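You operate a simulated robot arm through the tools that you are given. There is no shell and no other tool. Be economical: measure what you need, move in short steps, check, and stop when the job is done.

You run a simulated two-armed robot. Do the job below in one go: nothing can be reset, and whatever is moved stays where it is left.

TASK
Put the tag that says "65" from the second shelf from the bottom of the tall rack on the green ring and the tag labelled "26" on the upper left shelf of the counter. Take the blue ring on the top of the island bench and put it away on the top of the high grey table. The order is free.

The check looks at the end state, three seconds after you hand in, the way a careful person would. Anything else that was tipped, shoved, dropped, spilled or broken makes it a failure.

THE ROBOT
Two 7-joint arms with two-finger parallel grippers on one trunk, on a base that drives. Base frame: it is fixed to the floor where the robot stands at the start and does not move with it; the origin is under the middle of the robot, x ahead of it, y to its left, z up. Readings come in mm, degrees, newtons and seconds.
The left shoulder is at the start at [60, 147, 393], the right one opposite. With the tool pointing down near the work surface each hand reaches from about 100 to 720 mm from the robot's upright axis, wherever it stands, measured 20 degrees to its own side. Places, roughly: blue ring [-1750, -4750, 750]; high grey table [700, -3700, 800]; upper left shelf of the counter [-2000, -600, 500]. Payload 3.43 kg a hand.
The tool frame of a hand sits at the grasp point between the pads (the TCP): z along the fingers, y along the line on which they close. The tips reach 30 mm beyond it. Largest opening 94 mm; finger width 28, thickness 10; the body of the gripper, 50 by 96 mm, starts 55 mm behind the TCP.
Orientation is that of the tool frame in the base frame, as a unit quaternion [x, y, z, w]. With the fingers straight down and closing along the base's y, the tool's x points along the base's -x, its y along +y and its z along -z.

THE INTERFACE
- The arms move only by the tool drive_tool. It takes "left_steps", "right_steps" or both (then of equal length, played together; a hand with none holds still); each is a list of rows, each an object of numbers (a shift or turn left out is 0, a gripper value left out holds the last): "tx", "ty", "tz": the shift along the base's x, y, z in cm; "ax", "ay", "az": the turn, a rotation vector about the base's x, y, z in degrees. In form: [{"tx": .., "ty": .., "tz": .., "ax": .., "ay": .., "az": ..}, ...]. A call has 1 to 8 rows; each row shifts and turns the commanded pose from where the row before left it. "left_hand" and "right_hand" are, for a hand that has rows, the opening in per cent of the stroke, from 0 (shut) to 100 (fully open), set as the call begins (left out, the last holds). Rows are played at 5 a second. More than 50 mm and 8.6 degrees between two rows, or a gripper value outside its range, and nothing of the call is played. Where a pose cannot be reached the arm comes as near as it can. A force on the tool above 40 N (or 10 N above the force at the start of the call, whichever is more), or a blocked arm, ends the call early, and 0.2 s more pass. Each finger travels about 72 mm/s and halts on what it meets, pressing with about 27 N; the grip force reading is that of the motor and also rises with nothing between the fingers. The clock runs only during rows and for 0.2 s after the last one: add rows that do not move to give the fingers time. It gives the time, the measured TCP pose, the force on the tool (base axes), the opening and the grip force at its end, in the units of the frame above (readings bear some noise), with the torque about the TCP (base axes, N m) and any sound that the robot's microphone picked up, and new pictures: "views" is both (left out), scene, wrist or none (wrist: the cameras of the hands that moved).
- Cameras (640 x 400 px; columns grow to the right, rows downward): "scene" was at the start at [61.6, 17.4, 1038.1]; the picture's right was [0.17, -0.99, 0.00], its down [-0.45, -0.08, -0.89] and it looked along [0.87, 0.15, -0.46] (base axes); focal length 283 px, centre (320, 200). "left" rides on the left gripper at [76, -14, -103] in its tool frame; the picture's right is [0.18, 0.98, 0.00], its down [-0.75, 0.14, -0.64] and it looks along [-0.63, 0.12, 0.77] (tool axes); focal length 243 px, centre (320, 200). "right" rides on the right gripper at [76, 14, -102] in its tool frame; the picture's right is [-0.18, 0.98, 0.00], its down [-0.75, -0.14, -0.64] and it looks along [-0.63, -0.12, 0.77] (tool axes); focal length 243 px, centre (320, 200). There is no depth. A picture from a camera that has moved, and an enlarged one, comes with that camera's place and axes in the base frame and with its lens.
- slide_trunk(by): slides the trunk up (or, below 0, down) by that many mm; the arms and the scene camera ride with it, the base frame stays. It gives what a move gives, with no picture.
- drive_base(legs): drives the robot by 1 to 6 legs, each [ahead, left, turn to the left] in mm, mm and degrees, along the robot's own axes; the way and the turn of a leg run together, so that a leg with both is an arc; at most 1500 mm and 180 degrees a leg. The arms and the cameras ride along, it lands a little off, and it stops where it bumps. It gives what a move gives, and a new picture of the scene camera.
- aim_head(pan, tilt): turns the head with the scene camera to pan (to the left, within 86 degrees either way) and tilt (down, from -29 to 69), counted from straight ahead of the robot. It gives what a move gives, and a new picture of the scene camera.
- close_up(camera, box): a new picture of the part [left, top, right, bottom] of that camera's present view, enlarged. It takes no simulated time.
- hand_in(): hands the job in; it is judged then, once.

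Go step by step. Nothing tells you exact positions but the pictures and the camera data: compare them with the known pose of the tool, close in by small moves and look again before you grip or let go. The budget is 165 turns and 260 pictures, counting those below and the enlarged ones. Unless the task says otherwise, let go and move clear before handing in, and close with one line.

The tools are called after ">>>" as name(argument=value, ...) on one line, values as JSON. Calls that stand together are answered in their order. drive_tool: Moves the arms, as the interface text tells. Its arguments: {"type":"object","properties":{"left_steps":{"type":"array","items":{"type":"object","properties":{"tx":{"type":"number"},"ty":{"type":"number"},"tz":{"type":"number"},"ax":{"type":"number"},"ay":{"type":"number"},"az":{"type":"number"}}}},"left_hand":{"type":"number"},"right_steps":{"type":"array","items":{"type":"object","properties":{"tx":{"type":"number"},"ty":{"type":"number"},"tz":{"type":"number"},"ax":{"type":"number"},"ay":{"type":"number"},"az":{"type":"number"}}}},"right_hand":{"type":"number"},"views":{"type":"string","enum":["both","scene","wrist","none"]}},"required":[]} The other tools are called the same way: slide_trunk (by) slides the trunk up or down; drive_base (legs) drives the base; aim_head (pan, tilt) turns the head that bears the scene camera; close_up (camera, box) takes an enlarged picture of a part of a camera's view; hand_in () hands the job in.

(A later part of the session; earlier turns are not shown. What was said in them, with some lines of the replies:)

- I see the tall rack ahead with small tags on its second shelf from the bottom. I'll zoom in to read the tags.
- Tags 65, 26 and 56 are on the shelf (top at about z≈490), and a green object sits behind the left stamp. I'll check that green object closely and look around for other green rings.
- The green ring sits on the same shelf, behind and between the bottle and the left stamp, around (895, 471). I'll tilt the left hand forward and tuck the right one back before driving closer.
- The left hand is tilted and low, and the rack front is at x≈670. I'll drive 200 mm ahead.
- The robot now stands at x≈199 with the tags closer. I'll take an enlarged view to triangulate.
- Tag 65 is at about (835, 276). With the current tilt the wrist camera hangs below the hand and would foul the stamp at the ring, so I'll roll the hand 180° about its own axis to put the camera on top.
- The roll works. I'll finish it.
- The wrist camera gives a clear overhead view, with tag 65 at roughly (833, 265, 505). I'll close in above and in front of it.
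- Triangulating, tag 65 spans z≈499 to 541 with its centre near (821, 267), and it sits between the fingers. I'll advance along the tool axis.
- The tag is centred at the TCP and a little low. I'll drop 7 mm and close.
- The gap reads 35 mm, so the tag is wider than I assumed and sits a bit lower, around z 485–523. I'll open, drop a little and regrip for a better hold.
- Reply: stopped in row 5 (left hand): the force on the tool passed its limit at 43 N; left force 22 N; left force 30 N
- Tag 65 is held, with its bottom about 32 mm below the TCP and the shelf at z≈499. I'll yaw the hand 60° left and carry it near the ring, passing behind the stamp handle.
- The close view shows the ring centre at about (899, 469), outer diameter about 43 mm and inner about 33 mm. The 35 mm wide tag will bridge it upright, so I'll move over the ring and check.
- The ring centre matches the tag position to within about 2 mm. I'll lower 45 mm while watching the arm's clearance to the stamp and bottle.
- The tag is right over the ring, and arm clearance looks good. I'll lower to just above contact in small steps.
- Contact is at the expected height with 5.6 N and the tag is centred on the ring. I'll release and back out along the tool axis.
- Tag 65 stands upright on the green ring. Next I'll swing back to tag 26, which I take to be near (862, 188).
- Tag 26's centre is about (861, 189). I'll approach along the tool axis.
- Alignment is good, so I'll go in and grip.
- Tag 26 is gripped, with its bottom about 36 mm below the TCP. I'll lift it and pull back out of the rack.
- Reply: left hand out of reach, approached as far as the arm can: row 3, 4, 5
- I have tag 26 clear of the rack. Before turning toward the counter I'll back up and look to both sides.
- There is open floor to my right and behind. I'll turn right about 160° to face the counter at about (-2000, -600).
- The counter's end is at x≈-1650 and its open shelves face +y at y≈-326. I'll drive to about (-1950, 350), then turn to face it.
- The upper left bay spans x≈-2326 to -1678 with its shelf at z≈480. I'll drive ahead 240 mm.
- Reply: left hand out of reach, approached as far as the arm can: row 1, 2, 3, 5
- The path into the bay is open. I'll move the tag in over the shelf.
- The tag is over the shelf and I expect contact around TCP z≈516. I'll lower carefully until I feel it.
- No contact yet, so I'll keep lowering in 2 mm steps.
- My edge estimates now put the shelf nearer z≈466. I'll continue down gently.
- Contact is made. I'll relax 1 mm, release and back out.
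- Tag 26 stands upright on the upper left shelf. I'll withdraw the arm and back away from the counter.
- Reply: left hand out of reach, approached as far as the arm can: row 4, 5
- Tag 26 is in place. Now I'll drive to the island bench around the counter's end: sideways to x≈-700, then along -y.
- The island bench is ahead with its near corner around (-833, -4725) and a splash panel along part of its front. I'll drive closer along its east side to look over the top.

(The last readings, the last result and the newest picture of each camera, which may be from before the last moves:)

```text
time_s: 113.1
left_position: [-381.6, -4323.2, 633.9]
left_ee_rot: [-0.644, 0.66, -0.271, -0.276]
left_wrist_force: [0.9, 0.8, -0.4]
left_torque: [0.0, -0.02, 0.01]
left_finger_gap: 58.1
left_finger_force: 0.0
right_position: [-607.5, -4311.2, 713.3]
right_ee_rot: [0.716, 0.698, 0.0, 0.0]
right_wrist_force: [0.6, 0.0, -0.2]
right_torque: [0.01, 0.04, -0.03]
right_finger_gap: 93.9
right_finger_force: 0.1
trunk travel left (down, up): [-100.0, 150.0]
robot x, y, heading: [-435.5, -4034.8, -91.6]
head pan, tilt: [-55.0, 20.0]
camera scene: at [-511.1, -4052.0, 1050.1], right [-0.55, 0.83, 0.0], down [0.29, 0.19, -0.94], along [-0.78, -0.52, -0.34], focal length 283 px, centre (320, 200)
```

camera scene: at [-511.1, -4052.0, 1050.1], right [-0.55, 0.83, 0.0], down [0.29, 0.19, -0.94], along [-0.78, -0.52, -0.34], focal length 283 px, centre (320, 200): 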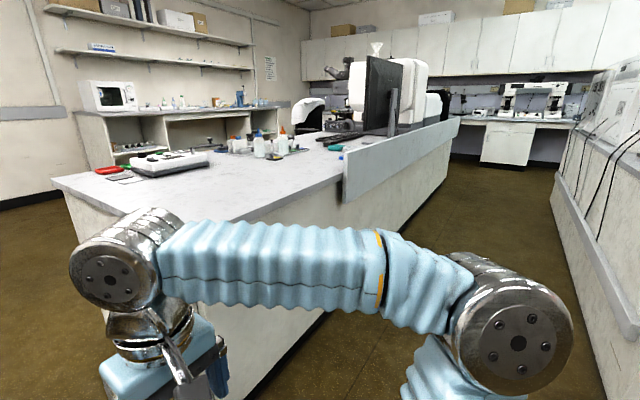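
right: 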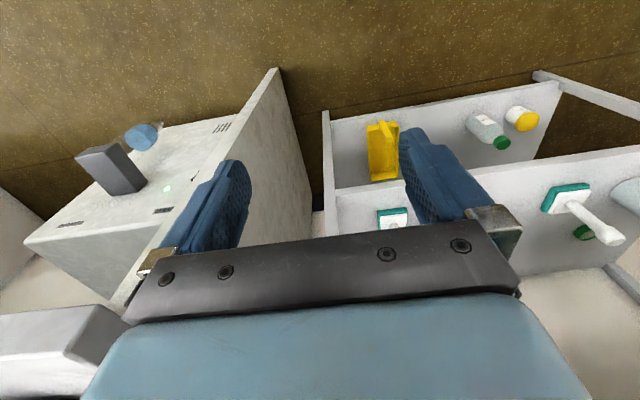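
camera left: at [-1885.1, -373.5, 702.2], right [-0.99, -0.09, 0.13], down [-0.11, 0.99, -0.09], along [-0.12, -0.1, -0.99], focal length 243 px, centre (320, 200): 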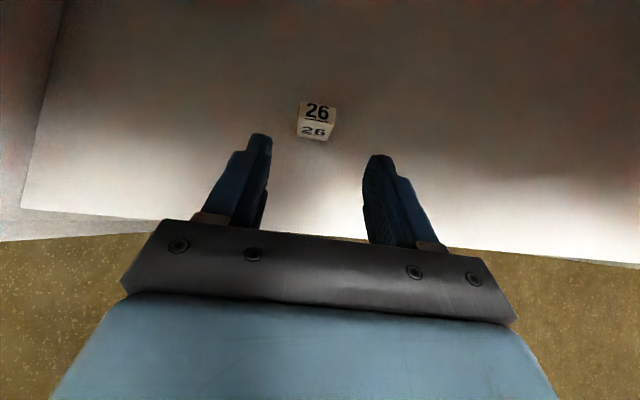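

The ring's stated position projects near pixel (340, 158), where something blue shows. I'll zoom in.

>>> close_up(camera="scene", box=[220, 110, 400, 220])

>>> close_up(camera="scene", box=[300, 130, 370, 175])

```text
3.56 times, centred on (310, 165) of scene
camera zoom: at [-511.1, -4052.0, 1050.1], right [-0.55, 0.83, 0.0], down [0.29, 0.19, -0.94], along [-0.78, -0.52, -0.34], focal length 1007 px, centre (356, 324)
```

zoom: 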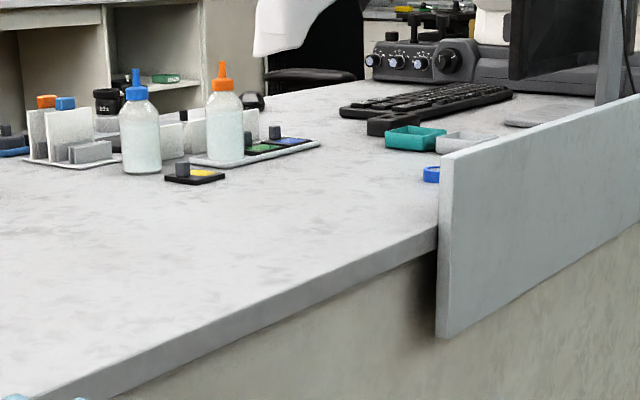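

```text
8.89 times, centred on (335, 152) of scene
camera zoom: at [-511.1, -4052.0, 1050.1], right [-0.55, 0.83, 0.0], down [0.29, 0.19, -0.94], along [-0.78, -0.52, -0.34], focal length 2518 px, centre (187, 622)
```

zoom: 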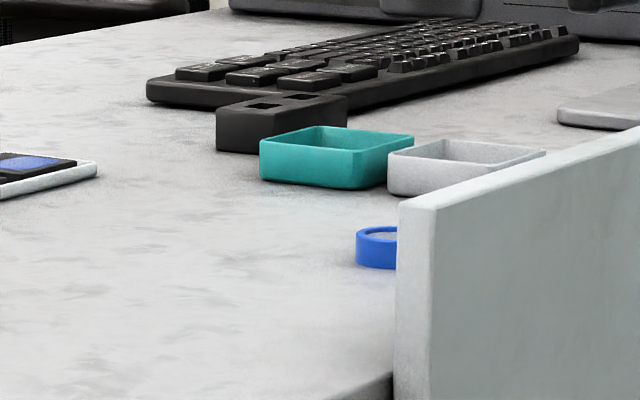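

The blue ring sits just behind the splash panel at about (-1750, -4735, 760). I'll drive sideways into the corridor north of the island and raise the trunk.

>>> slide_trunk(by=150)

>>> drive_base(legs=[[80, -600, 0]])

```text
time_s: 114.9
left_position: [-381.5, -4323.2, 783.9]
left_ee_rot: [-0.643, 0.661, -0.271, -0.277]
left_wrist_force: [-0.5, 0.3, 0.2]
left_torque: [-0.02, 0.03, 0.03]
left_finger_gap: 58.4
left_finger_force: 0.1
right_position: [-605.5, -4310.5, 862.2]
right_ee_rot: [0.716, 0.698, 0.001, 0.0]
right_wrist_force: [0.2, -0.1, -0.2]
right_torque: [-0.01, -0.02, 0.0]
right_finger_gap: 93.9
right_finger_force: 0.1
trunk travel left (down, up): [-250.0, 0.0]
robot x, y, heading: [-433.9, -4030.6, -91.5]
head pan, tilt: [-55.0, 20.0]
```

```text
time_s: 118.3
left_position: [-985.7, -4385.7, 784.9]
left_ee_rot: [-0.644, 0.66, -0.27, -0.277]
left_wrist_force: [0.0, 0.3, 0.2]
left_torque: [0.0, 0.0, -0.01]
left_finger_gap: 58.2
left_finger_force: 0.0
right_position: [-1210.6, -4375.6, 862.5]
right_ee_rot: [0.715, 0.7, 0.0, 0.0]
right_wrist_force: [-1.1, -0.6, 1.0]
right_torque: [0.05, 0.0, -0.01]
right_finger_gap: 93.8
right_finger_force: 0.0
trunk travel left (down, up): [-250.0, 0.0]
robot x, y, heading: [-1039.1, -4101.1, -91.2]
head pan, tilt: [-55.0, 20.0]
camera scene: at [-1116.1, -4116.9, 1200.1], right [-0.56, 0.83, 0.0], down [0.28, 0.19, -0.94], along [-0.78, -0.52, -0.34], focal length 283 px, centre (320, 200)
```

scene: 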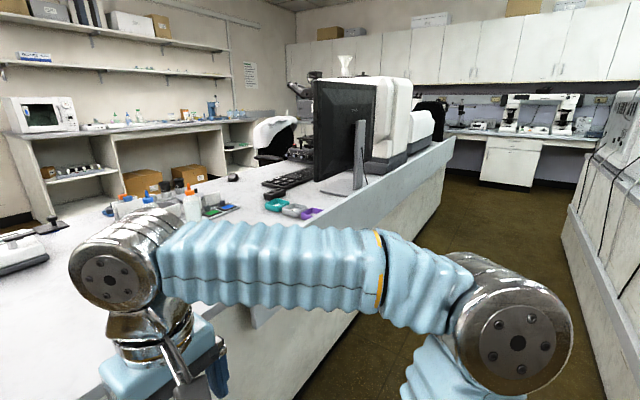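

The corridor is clear. I'll continue right to x≈-1560 and look at the bench.

>>> drive_base(legs=[[0, -520, 0]])

>>> aim_head(pan=5, tilt=35)

```text
time_s: 121.3
left_position: [-1510.9, -4376.4, 784.2]
left_ee_rot: [-0.645, 0.659, -0.271, -0.277]
left_wrist_force: [-0.9, -0.5, 0.3]
left_torque: [-0.02, 0.0, 0.01]
left_finger_gap: 58.4
left_finger_force: 0.0
right_position: [-1736.2, -4365.0, 862.4]
right_ee_rot: [0.715, 0.7, 0.0, 0.0]
right_wrist_force: [0.0, -0.2, -0.1]
right_torque: [0.02, -0.01, 0.0]
right_finger_gap: 93.9
right_finger_force: 0.1
trunk travel left (down, up): [-250.0, 0.0]
robot x, y, heading: [-1567.2, -4081.9, -91.4]
head pan, tilt: [-55.0, 20.0]
camera scene: at [-1641.4, -4105.2, 1200.1], right [-0.56, 0.83, 0.0], down [0.28, 0.19, -0.94], along [-0.78, -0.52, -0.34], focal length 283 px, centre (320, 200)
```

scene: 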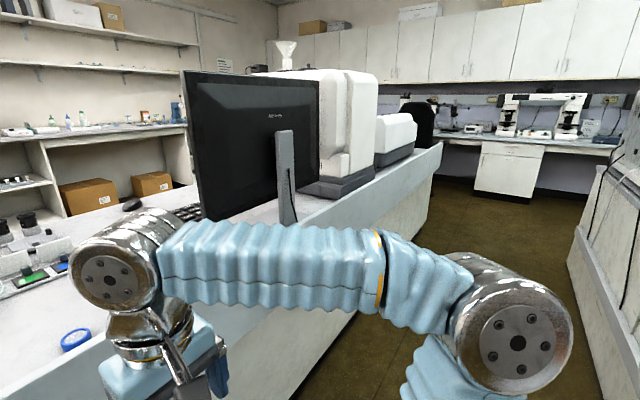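

```text
time_s: 122.7
left_position: [-1510.9, -4375.9, 783.9]
left_ee_rot: [-0.644, 0.659, -0.271, -0.277]
left_wrist_force: [-0.8, 0.4, 0.0]
left_torque: [0.03, 0.02, 0.02]
left_finger_gap: 58.4
left_finger_force: 0.1
right_position: [-1736.3, -4364.6, 862.0]
right_ee_rot: [0.715, 0.699, 0.0, -0.001]
right_wrist_force: [0.5, 0.7, -0.8]
right_torque: [0.02, -0.01, 0.01]
right_finger_gap: 94.0
right_finger_force: 0.0
trunk travel left (down, up): [-250.0, 0.0]
robot x, y, heading: [-1567.2, -4086.0, -91.3]
head pan, tilt: [5.0, 35.0]
camera scene: at [-1558.4, -4141.3, 1176.3], right [-1.0, -0.06, 0.0], down [-0.04, 0.57, -0.82], along [0.05, -0.82, -0.57], focal length 283 px, centre (320, 200)
```

scene: 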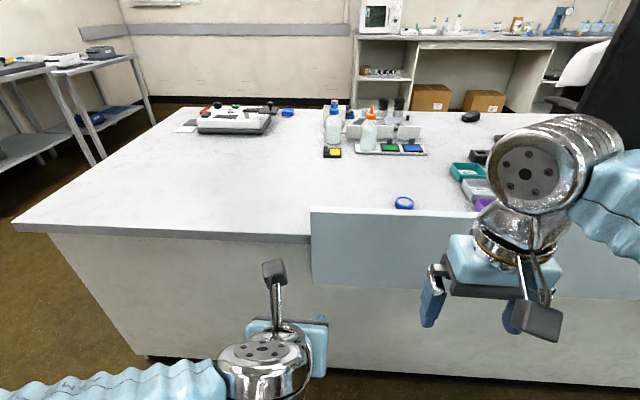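

The ring is at about (-1734, -4736), just behind the panel. I'll raise the right hand over the panel, keeping it vertical.

>>> drive_tool(right_steps=[{"tz": 2.5}, {"tz": 2.5}, {"ty": -4}, {"ty": -4}, {"ty": -4}, {"ty": -4}, {"ty": -4}, {"ty": -4}], right_hand=100, views="both")

```text
time_s: 124.5
left_position: [-1511.0, -4376.1, 783.5]
left_ee_rot: [-0.644, 0.659, -0.272, -0.277]
left_wrist_force: [-1.7, 0.1, -0.5]
left_torque: [0.02, -0.03, -0.05]
left_finger_gap: 58.2
left_finger_force: 0.1
right_position: [-1737.5, -4606.9, 911.7]
right_ee_rot: [0.714, 0.7, 0.0, 0.0]
right_wrist_force: [0.1, 0.3, 0.4]
right_torque: [-0.04, -0.01, -0.01]
right_finger_gap: 93.9
right_finger_force: 0.0
trunk travel left (down, up): [-250.0, 0.0]
robot x, y, heading: [-1567.4, -4086.0, -91.4]
head pan, tilt: [5.0, 35.0]
camera scene: at [-1558.4, -4141.1, 1176.3], right [-1.0, -0.06, 0.0], down [-0.04, 0.57, -0.82], along [0.05, -0.82, -0.57], focal length 283 px, centre (320, 200)
camera right: at [-1721.1, -4531.2, 1016.0], right [0.98, -0.21, 0.0], down [-0.16, -0.75, 0.64], along [-0.13, -0.63, -0.77], focal length 243 px, centre (320, 200)
```

scene: 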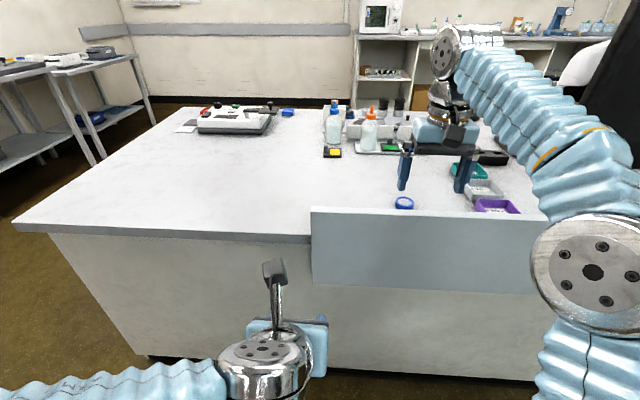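
right: 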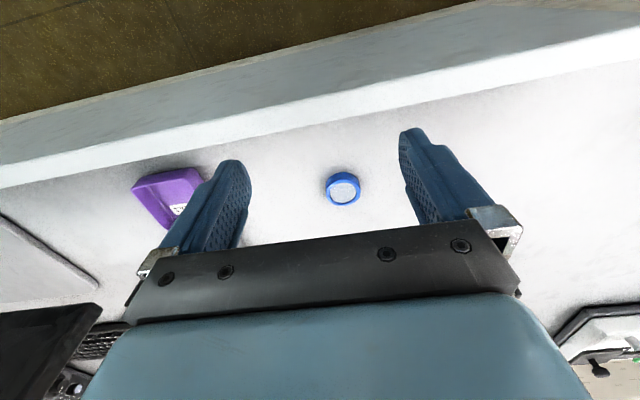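

The ring shows clearly between the fingers, around (-1731, -4722). I'll move over it and down partway.

>>> drive_tool(right_steps=[{"ty": -3.8, "tx": 0.2}, {"ty": -3.8, "tx": 0.2}, {"ty": -3.4, "tx": 0.2}, {"tz": -3}, {"tz": -3}, {"tz": -2}, {}], views="both")

```text
time_s: 126.0
left_position: [-1510.6, -4376.1, 783.7]
left_ee_rot: [-0.645, 0.659, -0.272, -0.276]
left_wrist_force: [0.5, 0.1, 0.0]
left_torque: [0.0, 0.02, 0.01]
left_finger_gap: 58.2
left_finger_force: 0.0
right_position: [-1734.3, -4652.3, 822.5]
right_ee_rot: [0.714, 0.7, 0.0, 0.0]
right_wrist_force: [-0.2, -0.3, -0.1]
right_torque: [-0.02, -0.01, 0.01]
right_finger_gap: 93.9
right_finger_force: 0.1
right hand out of reach, approached as far as the arm can: row 2, 3
trunk travel left (down, up): [-250.0, 0.0]
robot x, y, heading: [-1565.3, -4084.7, -91.5]
head pan, tilt: [5.0, 35.0]
camera scene: at [-1558.3, -4141.4, 1176.3], right [-1.0, -0.06, 0.0], down [-0.04, 0.57, -0.82], along [0.05, -0.82, -0.57], focal length 283 px, centre (320, 200)
camera right: at [-1718.1, -4576.0, 927.8], right [0.98, -0.21, 0.0], down [-0.16, -0.75, 0.64], along [-0.13, -0.63, -0.77], focal length 243 px, centre (320, 200)
```

scene: 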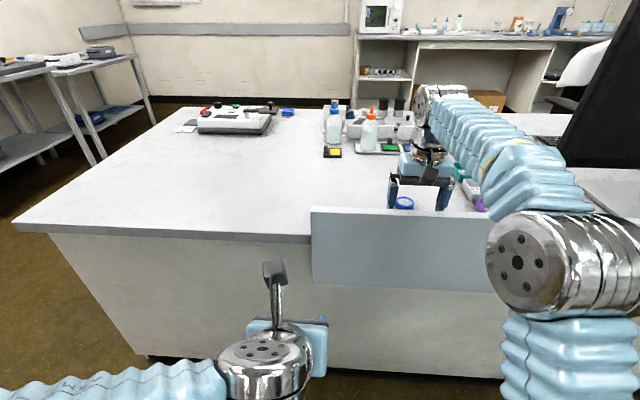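
right: 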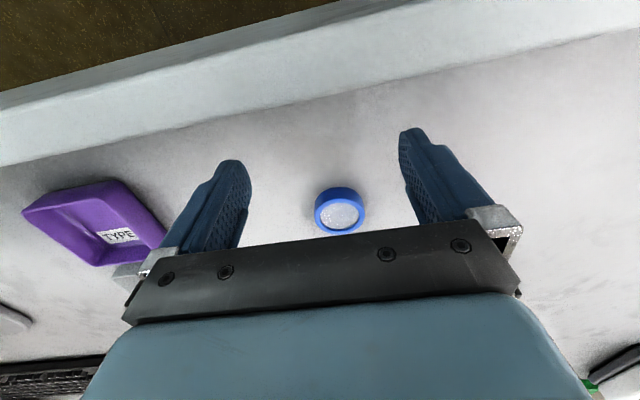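

The arm is at its reach limit, with the ring about 65 mm further on at (-1730, -4718, top ~770). I'll nudge the base forward.

>>> drive_base(legs=[[67, 0, 0]])

>>> drive_tool(right_steps=[{"tx": 0.2}], views="wrist")

```text
time_s: 127.0
left_position: [-1512.6, -4442.1, 784.5]
left_ee_rot: [-0.645, 0.658, -0.272, -0.277]
left_wrist_force: [-0.1, -0.6, -0.2]
left_torque: [0.01, -0.04, 0.01]
left_finger_gap: 58.2
left_finger_force: 0.0
right_position: [-1734.1, -4718.9, 823.9]
right_ee_rot: [0.715, 0.699, -0.001, 0.001]
right_wrist_force: [0.5, 0.0, 0.0]
right_torque: [-0.03, 0.01, -0.01]
right_finger_gap: 94.2
right_finger_force: 0.0
trunk travel left (down, up): [-250.0, 0.0]
robot x, y, heading: [-1564.5, -4152.7, -91.0]
head pan, tilt: [5.0, 35.0]
camera scene: at [-1559.7, -4207.5, 1176.3], right [-1.0, -0.07, 0.0], down [-0.04, 0.57, -0.82], along [0.05, -0.82, -0.57], focal length 283 px, centre (320, 200)
```

scene: 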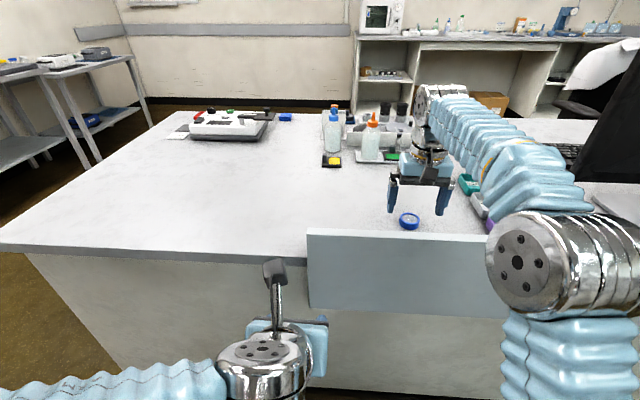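

```text
time_s: 127.5
left_position: [-1512.3, -4441.4, 783.6]
left_ee_rot: [-0.645, 0.658, -0.272, -0.276]
left_wrist_force: [-0.4, 0.1, 0.0]
left_torque: [-0.02, -0.02, 0.01]
left_finger_gap: 58.3
left_finger_force: 0.0
right_position: [-1733.4, -4717.3, 822.3]
right_ee_rot: [0.715, 0.7, 0.0, 0.0]
right_wrist_force: [0.1, 0.3, -0.7]
right_torque: [0.0, -0.02, 0.01]
right_finger_gap: 94.1
right_finger_force: 0.0
trunk travel left (down, up): [-250.0, 0.0]
robot x, y, heading: [-1569.2, -4152.5, -91.3]
head pan, tilt: [5.0, 35.0]
camera right: at [-1717.5, -4641.7, 927.5], right [0.98, -0.2, 0.0], down [-0.16, -0.75, 0.64], along [-0.13, -0.63, -0.77], focal length 243 px, centre (320, 200)
```

right: 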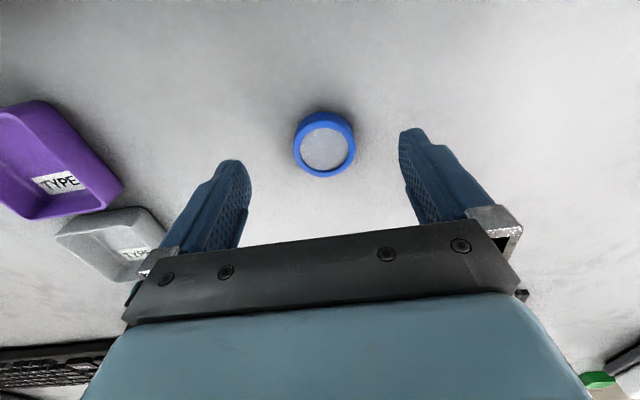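

The ring centre is about (-1730, -4723). I'll align and lower close to it.

>>> drive_tool(right_steps=[{"tx": 0.3, "ty": -0.5, "tz": -0.9}, {"tz": -0.9}, {"tz": -0.7}, {}], right_hand=80, views="wrist")

>>> close_up(camera="right", box=[220, 100, 440, 240])

```text
time_s: 128.4
left_position: [-1511.9, -4443.1, 784.3]
left_ee_rot: [-0.645, 0.659, -0.271, -0.277]
left_wrist_force: [0.2, -2.0, -0.4]
left_torque: [-0.01, 0.0, 0.04]
left_finger_gap: 58.4
left_finger_force: 0.2
right_position: [-1730.1, -4724.5, 798.3]
right_ee_rot: [0.715, 0.7, 0.0, 0.0]
right_wrist_force: [0.6, 0.3, -0.1]
right_torque: [-0.02, 0.03, 0.01]
right_finger_gap: 75.2
right_finger_force: 0.0
trunk travel left (down, up): [-250.0, 0.0]
robot x, y, heading: [-1567.3, -4147.5, -91.1]
head pan, tilt: [5.0, 35.0]
camera right: at [-1715.0, -4647.6, 903.0], right [0.98, -0.21, 0.0], down [-0.16, -0.75, 0.64], along [-0.13, -0.63, -0.77], focal length 243 px, centre (320, 200)
```

right: 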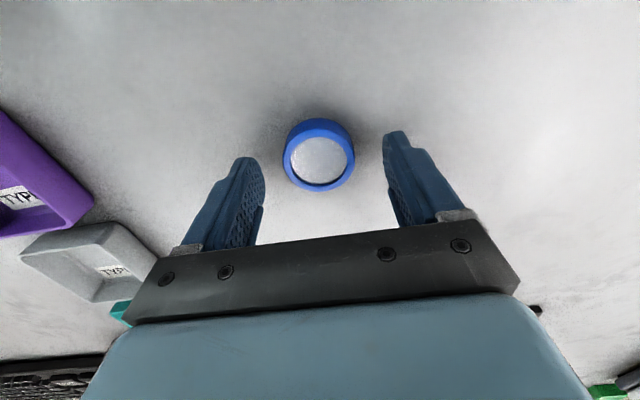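

```text
2.86 times, centred on (330, 170) of right
camera zoom: at [-1715.0, -4647.6, 903.0], right [0.98, -0.21, 0.0], down [-0.16, -0.75, 0.64], along [-0.13, -0.63, -0.77], focal length 693 px, centre (291, 286)
```

zoom: 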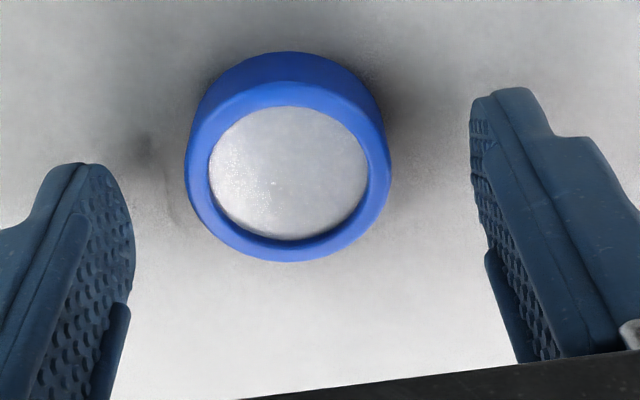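

The ring is centred under the TCP. I'll lower the last few millimetres and close.

>>> drive_tool(right_steps=[{"tz": -0.4}, {"tz": -0.4}, {"tz": -0.2}, {}], views="none")

>>> drive_tool(right_steps=[{}, {}, {}, {}], right_hand=0, views="wrist")

```text
time_s: 129.4
left_position: [-1512.6, -4442.2, 785.1]
left_ee_rot: [-0.644, 0.659, -0.271, -0.278]
left_wrist_force: [-0.5, 0.5, 0.3]
left_torque: [0.01, 0.04, -0.01]
left_finger_gap: 58.5
left_finger_force: 0.0
right_position: [-1729.8, -4723.4, 791.4]
right_ee_rot: [0.714, 0.7, 0.0, 0.0]
right_wrist_force: [-0.5, -2.8, 10.0]
right_torque: [0.05, 0.27, 0.25]
right_finger_gap: 75.2
right_finger_force: 0.0
trunk travel left (down, up): [-250.0, 0.0]
robot x, y, heading: [-1565.9, -4153.3, -91.2]
head pan, tilt: [5.0, 35.0]
```

```text
time_s: 130.4
left_position: [-1512.3, -4440.4, 785.1]
left_ee_rot: [-0.645, 0.658, -0.272, -0.277]
left_wrist_force: [0.2, -0.2, 0.1]
left_torque: [0.06, -0.02, -0.01]
left_finger_gap: 58.4
left_finger_force: 0.2
right_position: [-1730.6, -4722.7, 789.4]
right_ee_rot: [0.714, 0.7, -0.001, 0.0]
right_wrist_force: [-3.7, -0.1, 15.8]
right_torque: [0.2, 0.19, -0.01]
right_finger_gap: 42.1
right_finger_force: 27.1
trunk travel left (down, up): [-250.0, 0.0]
robot x, y, heading: [-1567.0, -4146.9, -91.3]
head pan, tilt: [5.0, 35.0]
camera right: at [-1715.0, -4646.8, 894.0], right [0.98, -0.21, 0.0], down [-0.16, -0.75, 0.64], along [-0.13, -0.63, -0.77], focal length 243 px, centre (320, 200)
```

right: 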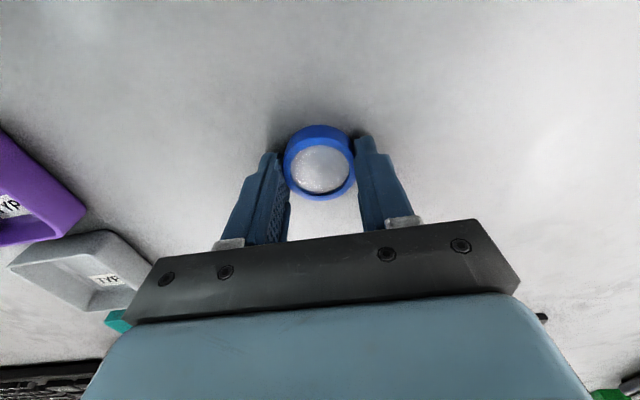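

The ring is gripped at a 42 mm gap. I'll lift it above the panel and draw back.

>>> drive_tool(right_steps=[{"tz": 0.5}, {"tz": 1.5}, {"tz": 2}, {"tz": 2.5}, {"tz": 2.5}, {"tz": 2}, {"tz": 1}], views="both")

```text
time_s: 132.1
left_position: [-1512.2, -4443.2, 784.5]
left_ee_rot: [-0.645, 0.659, -0.271, -0.277]
left_wrist_force: [-0.4, 0.0, 0.0]
left_torque: [-0.01, 0.02, 0.0]
left_finger_gap: 58.3
left_finger_force: 0.0
right_position: [-1730.2, -4716.0, 906.7]
right_ee_rot: [0.714, 0.7, 0.0, 0.0]
right_wrist_force: [0.6, 0.0, 0.1]
right_torque: [0.0, -0.03, 0.01]
right_finger_gap: 42.2
right_finger_force: 26.7
right hand out of reach, approached as far as the arm can: row 7
trunk travel left (down, up): [-250.0, 0.0]
robot x, y, heading: [-1566.5, -4150.6, -91.6]
head pan, tilt: [5.0, 35.0]
camera scene: at [-1559.8, -4207.9, 1176.2], right [-1.0, -0.07, 0.0], down [-0.04, 0.57, -0.82], along [0.05, -0.82, -0.57], focal length 283 px, centre (320, 200)
camera right: at [-1715.2, -4639.6, 1010.8], right [0.98, -0.2, 0.0], down [-0.16, -0.75, 0.64], along [-0.13, -0.63, -0.77], focal length 243 px, centre (320, 200)
```

scene: 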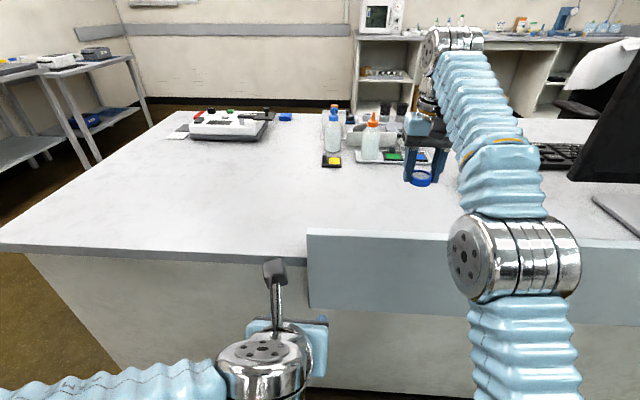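
right: 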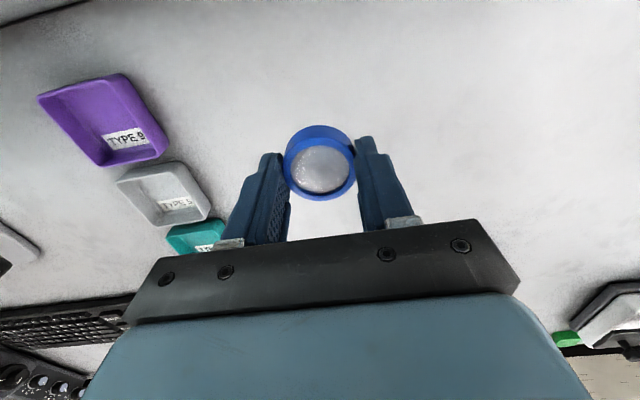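

Holding the ring well above the panel, I'll pull the hand back toward the robot and then leave the corridor.

>>> drive_tool(right_steps=[{"ty": 4}, {"ty": 4}, {"ty": 4}, {"ty": 4}, {"ty": 4}, {"ty": 4}, {"ty": 3}], views="none")

>>> drive_base(legs=[[-60, 600, 0], [0, 600, 0]])

>>> aim_head(pan=60, tilt=20)

```text
time_s: 133.7
left_position: [-1512.7, -4442.2, 784.1]
left_ee_rot: [-0.645, 0.659, -0.271, -0.276]
left_wrist_force: [0.2, 0.5, 1.5]
left_torque: [0.0, 0.03, -0.03]
left_finger_gap: 58.3
left_finger_force: 0.2
right_position: [-1730.5, -4445.3, 907.1]
right_ee_rot: [0.714, 0.7, 0.001, 0.001]
right_wrist_force: [0.1, -0.1, 0.0]
right_torque: [-0.03, -0.01, -0.02]
right_finger_gap: 42.1
right_finger_force: 27.1
trunk travel left (down, up): [-250.0, 0.0]
robot x, y, heading: [-1567.3, -4152.4, -91.2]
head pan, tilt: [5.0, 35.0]
```

```text
time_s: 140.1
left_position: [-299.8, -4413.0, 784.8]
left_ee_rot: [-0.642, 0.662, -0.27, -0.278]
left_wrist_force: [1.5, 0.7, -0.4]
left_torque: [0.01, -0.01, -0.02]
left_finger_gap: 58.1
left_finger_force: 0.1
right_position: [-520.1, -4413.4, 907.3]
right_ee_rot: [0.717, 0.697, 0.001, 0.0]
right_wrist_force: [0.6, -0.2, 0.9]
right_torque: [-0.02, -0.01, 0.04]
right_finger_gap: 41.8
right_finger_force: 26.5
trunk travel left (down, up): [-250.0, 0.0]
robot x, y, heading: [-354.8, -4119.4, -91.6]
head pan, tilt: [5.0, 35.0]
camera scene: at [-345.8, -4177.4, 1176.3], right [-1.0, -0.06, 0.0], down [-0.03, 0.57, -0.82], along [0.05, -0.82, -0.57], focal length 283 px, centre (320, 200)
```

scene: 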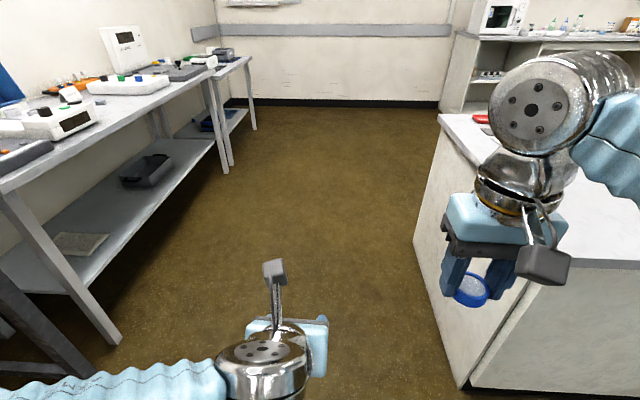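

```text
time_s: 141.3
left_position: [-302.0, -4412.4, 783.5]
left_ee_rot: [-0.642, 0.661, -0.271, -0.278]
left_wrist_force: [-0.1, -0.9, -0.1]
left_torque: [-0.03, 0.0, 0.02]
left_finger_gap: 58.5
left_finger_force: 0.2
right_position: [-517.2, -4413.1, 907.2]
right_ee_rot: [0.718, 0.696, 0.0, 0.0]
right_wrist_force: [0.4, -0.4, -0.5]
right_torque: [0.01, 0.02, -0.01]
right_finger_gap: 42.0
right_finger_force: 26.8
trunk travel left (down, up): [-250.0, 0.0]
robot x, y, heading: [-356.2, -4122.8, -91.9]
head pan, tilt: [60.0, 20.0]
camera scene: at [-271.4, -4138.6, 1200.1], right [-0.53, -0.85, 0.0], down [-0.29, 0.18, -0.94], along [0.8, -0.5, -0.34], focal length 283 px, centre (320, 200)
```

scene: 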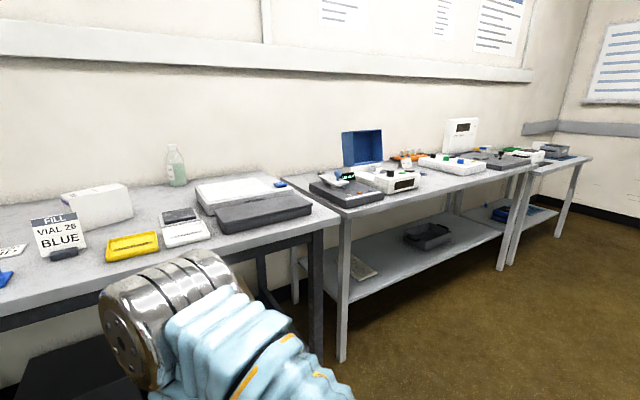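

The grey tables line the east wall, and the target at (700, -3700, 800) is just off-frame to the left. I'll turn to face the wall and look.

>>> drive_base(legs=[[-300, 0, 0], [0, 0, 92]])

>>> aim_head(pan=0, tilt=20)

```text
time_s: 147.3
left_position: [-51.0, -3762.8, 784.6]
left_ee_rot: [0.922, -0.012, 0.387, 0.004]
left_wrist_force: [0.1, 0.0, -0.3]
left_torque: [0.05, -0.02, 0.03]
left_finger_gap: 58.0
left_finger_force: 0.1
right_position: [-48.6, -3980.7, 907.6]
right_ee_rot: [0.012, 1.0, -0.001, 0.0]
right_wrist_force: [0.1, 0.2, -0.2]
right_torque: [0.02, 0.02, 0.03]
right_finger_gap: 41.9
right_finger_force: 26.6
trunk travel left (down, up): [-250.0, 0.0]
robot x, y, heading: [-345.0, -3817.7, -1.7]
head pan, tilt: [60.0, 20.0]
camera scene: at [-322.3, -3735.9, 1200.1], right [0.85, -0.52, 0.0], down [-0.18, -0.29, -0.94], along [0.49, 0.8, -0.34], focal length 283 px, centre (320, 200)
```

scene: 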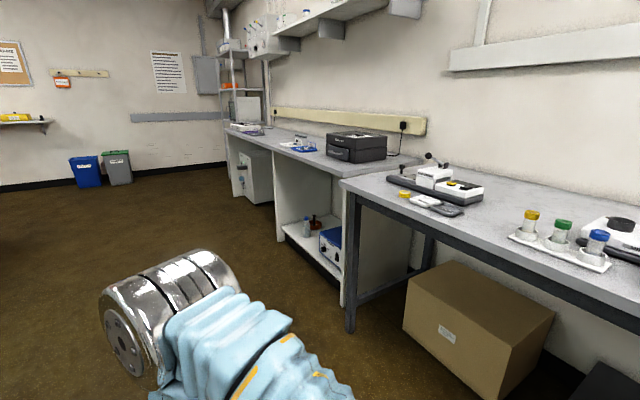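

```text
time_s: 148.6
left_position: [-51.8, -3763.0, 784.9]
left_ee_rot: [0.922, -0.012, 0.387, 0.005]
left_wrist_force: [-0.1, 1.2, -0.5]
left_torque: [0.03, 0.02, 0.0]
left_finger_gap: 58.0
left_finger_force: 0.1
right_position: [-49.6, -3981.9, 907.2]
right_ee_rot: [0.012, 1.0, 0.0, 0.0]
right_wrist_force: [0.7, -0.4, -0.2]
right_torque: [0.03, -0.02, -0.02]
right_finger_gap: 41.8
right_finger_force: 27.0
trunk travel left (down, up): [-250.0, 0.0]
robot x, y, heading: [-341.9, -3814.9, -1.7]
head pan, tilt: [0.0, 20.0]
camera scene: at [-277.8, -3817.6, 1200.1], right [-0.03, -1.0, 0.0], down [-0.34, 0.01, -0.94], along [0.94, -0.02, -0.34], focal length 283 px, centre (320, 200)
```

scene: 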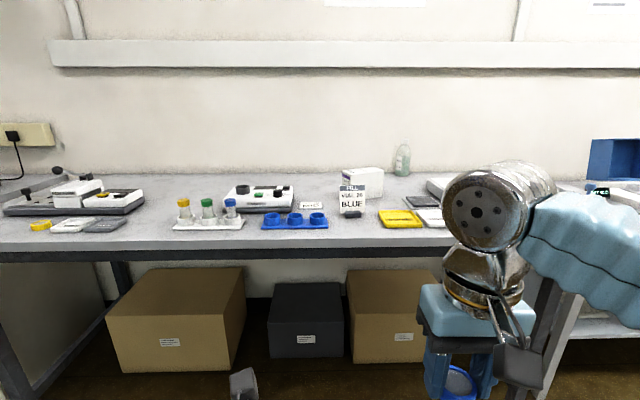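

This dark-framed grey table spans y≈-2670 to -4530 with its front edge at x≈457. There is a free gap at about (605, -3272) between the phone-like item and the tube rack, so I'll drive in front of it.

>>> drive_base(legs=[[0, 654, 0], [250, 0, 1.7]])

>>> aim_head(pan=-5, tilt=35)

```text
time_s: 153.6
left_position: [214.6, -3107.5, 783.5]
left_ee_rot: [0.922, 0.006, 0.387, -0.003]
left_wrist_force: [0.0, 0.1, 0.8]
left_torque: [0.05, 0.0, 0.01]
left_finger_gap: 58.1
left_finger_force: 0.2
right_position: [224.1, -3323.7, 907.1]
right_ee_rot: [-0.006, 1.0, 0.0, 0.0]
right_wrist_force: [-0.6, 0.2, -0.5]
right_torque: [0.02, 0.02, 0.0]
right_finger_gap: 42.2
right_finger_force: 27.1
trunk travel left (down, up): [-250.0, 0.0]
robot x, y, heading: [-77.0, -3171.2, 0.5]
head pan, tilt: [0.0, 20.0]
camera scene: at [-10.9, -3169.8, 1200.1], right [0.01, -1.0, 0.0], down [-0.34, 0.0, -0.94], along [0.94, 0.01, -0.34], focal length 283 px, centre (320, 200)
```

scene: 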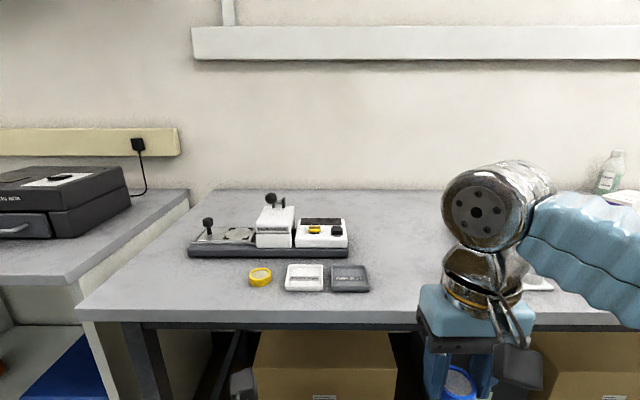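

```text
time_s: 154.4
left_position: [213.2, -3107.8, 784.2]
left_ee_rot: [0.922, 0.005, 0.388, -0.003]
left_wrist_force: [0.1, -0.9, -0.2]
left_torque: [-0.03, 0.0, 0.0]
left_finger_gap: 58.4
left_finger_force: 0.0
right_position: [223.7, -3326.2, 906.4]
right_ee_rot: [-0.005, 1.0, 0.0, 0.0]
right_wrist_force: [0.2, 0.2, 0.1]
right_torque: [0.01, 0.0, 0.01]
right_finger_gap: 42.0
right_finger_force: 27.4
trunk travel left (down, up): [-250.0, 0.0]
robot x, y, heading: [-76.5, -3170.3, 0.5]
head pan, tilt: [-5.0, 35.0]
camera scene: at [-16.0, -3177.5, 1176.3], right [-0.08, -1.0, 0.0], down [-0.57, 0.04, -0.82], along [0.82, -0.06, -0.57], focal length 283 px, centre (320, 200)
```

scene: 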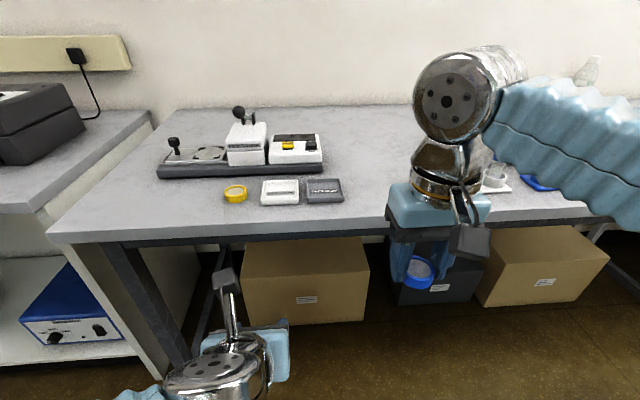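

Combining both views, the table top is at z≈841 with its front edge at x≈381, and the free gap is centred near (465, -3338). I'll move the ring toward it and check.

>>> drive_tool(right_steps=[{"tz": 1.2}, {"tz": 1.2}, {"tx": 3, "ty": -0.2}, {"tx": 3, "ty": -0.2}, {"tx": 3, "ty": -0.2}, {"tx": 3, "ty": -0.2}, {"tx": 3, "ty": -0.2}], views="both")

```text
time_s: 156.0
left_position: [214.5, -3107.8, 784.6]
left_ee_rot: [0.922, 0.006, 0.388, -0.003]
left_wrist_force: [-0.4, -0.2, 1.0]
left_torque: [-0.02, 0.02, 0.0]
left_finger_gap: 58.3
left_finger_force: 0.0
right_position: [373.3, -3336.1, 931.4]
right_ee_rot: [-0.005, 1.0, 0.0, 0.0]
right_wrist_force: [0.3, 0.8, 0.4]
right_torque: [-0.01, 0.04, 0.01]
right_finger_gap: 41.9
right_finger_force: 27.0
trunk travel left (down, up): [-250.0, 0.0]
robot x, y, heading: [-79.6, -3171.4, 0.6]
head pan, tilt: [-5.0, 35.0]
camera scene: at [-16.2, -3177.6, 1176.3], right [-0.08, -1.0, 0.0], down [-0.57, 0.04, -0.82], along [0.82, -0.06, -0.57], focal length 283 px, centre (320, 200)
camera right: at [296.7, -3322.7, 1035.5], right [0.17, 0.98, 0.0], down [0.75, -0.13, 0.64], along [0.63, -0.11, -0.77], focal length 243 px, centre (320, 200)
```

scene: 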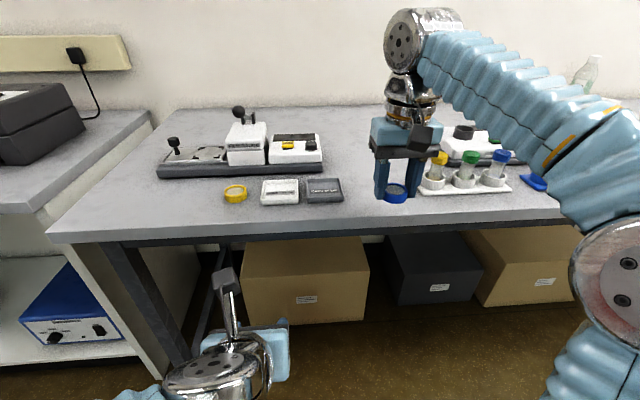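
right: 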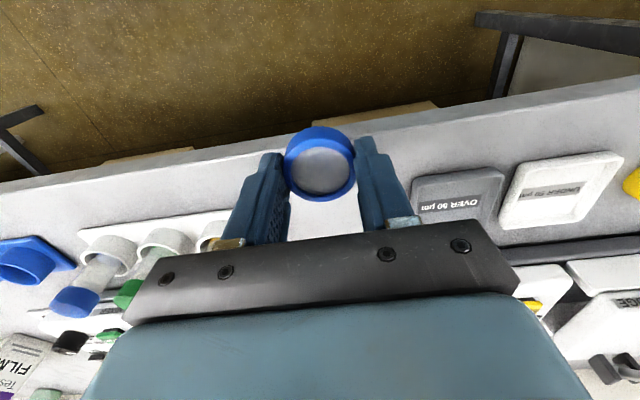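

The free gap is confirmed, running y≈-3264 to -3420. I'll move over to (452, -3341) and lower part way.

>>> drive_tool(right_steps=[{"tx": 2.6, "ty": -0.2}, {"tx": 2.6, "ty": -0.2}, {"tx": 2.7}, {"tz": -1.2}, {"tz": -1.2}, {}], views="both")

```text
time_s: 157.4
left_position: [214.0, -3106.8, 784.7]
left_ee_rot: [0.922, 0.005, 0.387, -0.003]
left_wrist_force: [-1.0, 0.4, 0.2]
left_torque: [-0.05, 0.01, -0.04]
left_finger_gap: 58.2
left_finger_force: 0.1
right_position: [452.6, -3339.0, 907.8]
right_ee_rot: [-0.005, 1.0, 0.0, 0.0]
right_wrist_force: [-0.5, -0.1, -0.6]
right_torque: [0.0, -0.03, 0.01]
right_finger_gap: 42.0
right_finger_force: 26.6
trunk travel left (down, up): [-250.0, 0.0]
robot x, y, heading: [-76.7, -3173.2, 0.6]
head pan, tilt: [-5.0, 35.0]
camera scene: at [-16.0, -3177.5, 1176.3], right [-0.08, -1.0, 0.0], down [-0.57, 0.04, -0.82], along [0.82, -0.06, -0.57], focal length 283 px, centre (320, 200)
camera right: at [375.6, -3325.1, 1011.2], right [0.17, 0.98, 0.0], down [0.76, -0.13, 0.64], along [0.63, -0.11, -0.77], focal length 243 px, centre (320, 200)
```

scene: 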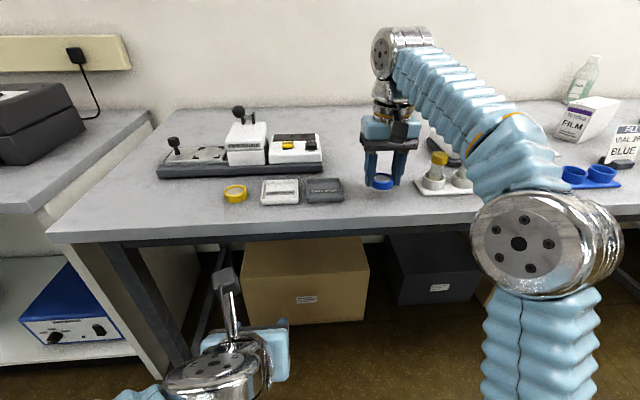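
right: 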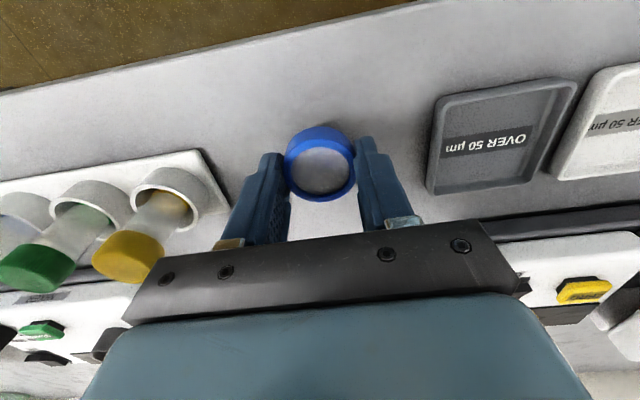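

The ring is centred in the gap with clearance on both sides. I'll lower until contact.

>>> drive_tool(right_steps=[{"tz": -1}, {"tz": -1}, {}], views="none")

>>> drive_tool(right_steps=[{"tz": -0.3}, {"tz": -0.2}, {}], views="none")

>>> drive_tool(right_steps=[{"tz": -0.3}, {"tz": -0.2}, {}], views="wrist")

```text
time_s: 158.2
left_position: [212.7, -3106.7, 783.4]
left_ee_rot: [0.922, 0.005, 0.387, -0.003]
left_wrist_force: [0.5, 0.4, -0.2]
left_torque: [0.02, -0.02, -0.02]
left_finger_gap: 58.3
left_finger_force: 0.1
right_position: [453.1, -3339.5, 888.1]
right_ee_rot: [-0.005, 1.0, 0.0, 0.0]
right_wrist_force: [0.2, 0.7, -0.9]
right_torque: [-0.04, 0.02, 0.05]
right_finger_gap: 41.8
right_finger_force: 26.6
trunk travel left (down, up): [-250.0, 0.0]
robot x, y, heading: [-75.0, -3171.3, 0.7]
head pan, tilt: [-5.0, 35.0]
```

```text
time_s: 159.0
left_position: [213.6, -3109.4, 782.7]
left_ee_rot: [0.922, 0.005, 0.388, -0.003]
left_wrist_force: [0.7, 0.5, 1.5]
left_torque: [-0.02, -0.03, 0.0]
left_finger_gap: 58.2
left_finger_force: 0.0
right_position: [452.0, -3338.7, 882.3]
right_ee_rot: [-0.005, 1.0, 0.0, 0.0]
right_wrist_force: [0.3, 0.6, 0.4]
right_torque: [-0.01, -0.04, -0.02]
right_finger_gap: 41.8
right_finger_force: 27.0
trunk travel left (down, up): [-250.0, 0.0]
robot x, y, heading: [-75.9, -3175.4, 0.6]
head pan, tilt: [-5.0, 35.0]
```

```text
time_s: 159.8
left_position: [213.1, -3107.4, 784.5]
left_ee_rot: [0.921, 0.006, 0.388, -0.003]
left_wrist_force: [0.1, 0.8, -0.2]
left_torque: [0.01, 0.01, 0.0]
left_finger_gap: 58.2
left_finger_force: 0.1
right_position: [450.6, -3338.0, 880.8]
right_ee_rot: [-0.006, 1.0, 0.0, 0.003]
right_wrist_force: [10.7, 3.3, 33.8]
right_torque: [-0.52, 0.1, 0.14]
right_finger_gap: 41.9
right_finger_force: 27.0
trunk travel left (down, up): [-250.0, 0.0]
robot x, y, heading: [-75.9, -3172.6, 0.6]
head pan, tilt: [-5.0, 35.0]
camera right: at [375.1, -3325.3, 983.7], right [0.17, 0.98, 0.0], down [0.75, -0.13, 0.65], along [0.64, -0.11, -0.76], focal length 243 px, centre (320, 200)
```

right: 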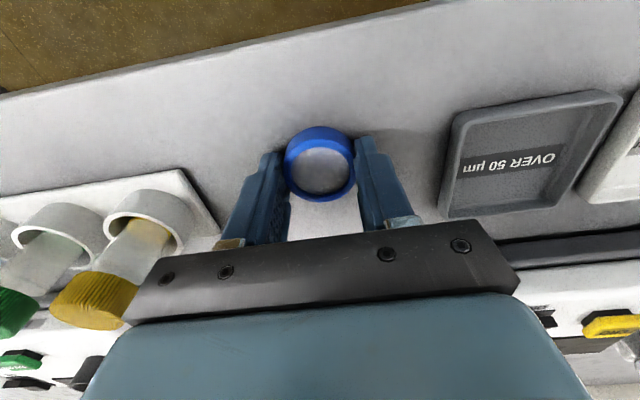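

Contact is at TCP z≈881. I'll relax the pressure, release and lift away.

>>> drive_tool(right_steps=[{"tz": 0.3}, {}], views="none")

>>> drive_tool(right_steps=[{}, {}, {}], right_hand=65, views="none")

>>> drive_tool(right_steps=[{"tz": 0.5}, {"tz": 1}, {"tz": 1.5}, {"tz": 1.5}, {"tz": 1}], views="wrist")

```text
time_s: 160.4
left_position: [213.5, -3106.6, 784.3]
left_ee_rot: [0.921, 0.005, 0.389, -0.002]
left_wrist_force: [0.0, -0.7, -1.4]
left_torque: [-0.01, 0.02, 0.0]
left_finger_gap: 58.1
left_finger_force: 0.0
right_position: [453.2, -3338.6, 879.1]
right_ee_rot: [-0.006, 1.0, -0.001, -0.001]
right_wrist_force: [3.5, 5.4, 12.5]
right_torque: [0.15, -0.27, 0.06]
right_finger_gap: 42.0
right_finger_force: 27.1
trunk travel left (down, up): [-250.0, 0.0]
robot x, y, heading: [-77.8, -3171.6, 0.5]
head pan, tilt: [-5.0, 35.0]
```

```text
time_s: 161.2
left_position: [213.7, -3107.1, 782.8]
left_ee_rot: [0.921, 0.005, 0.388, -0.003]
left_wrist_force: [-0.8, 0.0, 0.6]
left_torque: [-0.04, -0.01, -0.01]
left_finger_gap: 58.0
left_finger_force: 0.0
right_position: [452.9, -3338.3, 880.5]
right_ee_rot: [-0.005, 1.0, 0.0, 0.0]
right_wrist_force: [-3.1, 1.4, 3.4]
right_torque: [-0.07, -0.04, -0.04]
right_finger_gap: 60.1
right_finger_force: 0.1
trunk travel left (down, up): [-250.0, 0.0]
robot x, y, heading: [-76.7, -3173.8, 0.5]
head pan, tilt: [-5.0, 35.0]
```

```text
time_s: 162.4
left_position: [214.5, -3107.3, 782.9]
left_ee_rot: [0.922, 0.005, 0.387, -0.003]
left_wrist_force: [-0.2, 0.2, -0.4]
left_torque: [-0.01, 0.01, 0.0]
left_finger_gap: 58.2
left_finger_force: 0.0
right_position: [451.6, -3338.3, 935.3]
right_ee_rot: [-0.005, 1.0, 0.001, 0.0]
right_wrist_force: [-0.6, -0.4, -0.3]
right_torque: [0.0, -0.01, -0.03]
right_finger_gap: 61.3
right_finger_force: 0.0
trunk travel left (down, up): [-250.0, 0.0]
robot x, y, heading: [-75.3, -3170.4, 0.4]
head pan, tilt: [-5.0, 35.0]
camera right: at [376.2, -3325.3, 1039.4], right [0.17, 0.98, 0.0], down [0.75, -0.13, 0.64], along [0.63, -0.11, -0.77], focal length 243 px, centre (320, 200)
```

right: 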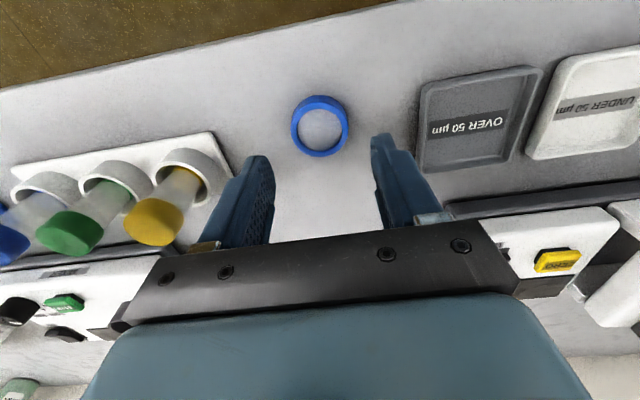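

The blue ring lies flat on the table. I'll withdraw the hand and take a last look.

>>> drive_tool(right_steps=[{"tz": 1.5}, {"tx": -4}, {"tx": -4}, {"tx": -4}, {"tx": -4}, {"tx": -4}], views="scene")

>>> drive_base(legs=[[-250, 0, 0]])

```text
time_s: 163.8
left_position: [214.7, -3107.1, 783.9]
left_ee_rot: [0.922, 0.004, 0.387, -0.002]
left_wrist_force: [-0.4, -1.2, 0.1]
left_torque: [-0.02, -0.02, -0.02]
left_finger_gap: 58.3
left_finger_force: 0.1
right_position: [251.1, -3338.5, 935.5]
right_ee_rot: [-0.005, 1.0, 0.001, 0.0]
right_wrist_force: [-0.2, -0.1, 0.0]
right_torque: [0.02, 0.02, 0.02]
right_finger_gap: 60.9
right_finger_force: 0.2
right hand out of reach, approached as far as the arm can: row 1
trunk travel left (down, up): [-250.0, 0.0]
robot x, y, heading: [-72.7, -3171.2, 0.8]
head pan, tilt: [-5.0, 35.0]
camera scene: at [-15.7, -3177.5, 1176.2], right [-0.08, -1.0, 0.0], down [-0.57, 0.04, -0.82], along [0.82, -0.06, -0.57], focal length 283 px, centre (320, 200)
```

scene: 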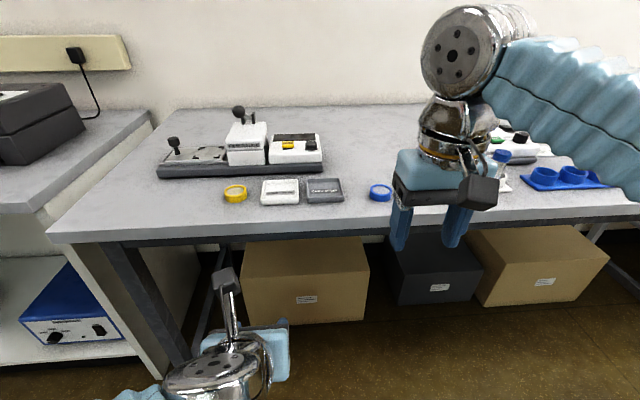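

```text
time_s: 165.6
left_position: [-38.0, -3110.2, 784.7]
left_ee_rot: [0.922, 0.007, 0.388, -0.004]
left_wrist_force: [-0.6, -0.1, 0.7]
left_torque: [-0.01, -0.01, -0.01]
left_finger_gap: 58.2
left_finger_force: 0.0
right_position: [0.1, -3340.8, 935.2]
right_ee_rot: [-0.007, 1.0, 0.0, 0.0]
right_wrist_force: [-0.3, -0.3, -1.2]
right_torque: [0.0, 0.01, 0.02]
right_finger_gap: 61.2
right_finger_force: 0.1
trunk travel left (down, up): [-250.0, 0.0]
robot x, y, heading: [-327.1, -3175.8, 0.9]
head pan, tilt: [-5.0, 35.0]
camera scene: at [-267.9, -3180.2, 1176.3], right [-0.07, -1.0, 0.0], down [-0.57, 0.04, -0.82], along [0.82, -0.06, -0.57], focal length 283 px, centre (320, 200)
```

scene: 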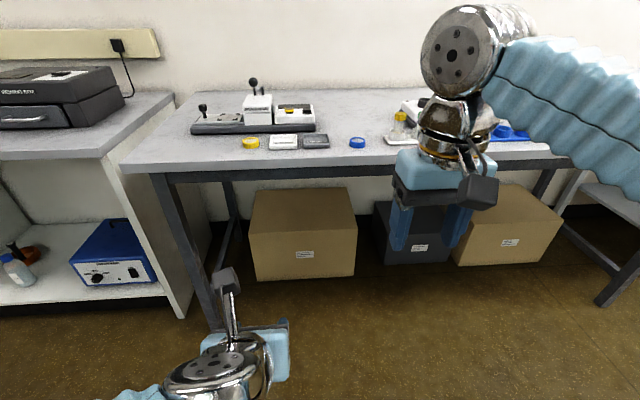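

All three items are where they belong, the hands are clear and nothing else looks disturbed. I'm handing in.

>>> hand_in()

```text
The job is handed in.
```

The job is handed in: tag 65 stands on the green ring, tag 26 is on the upper left shelf of the counter, and the blue ring is on the high grey table.
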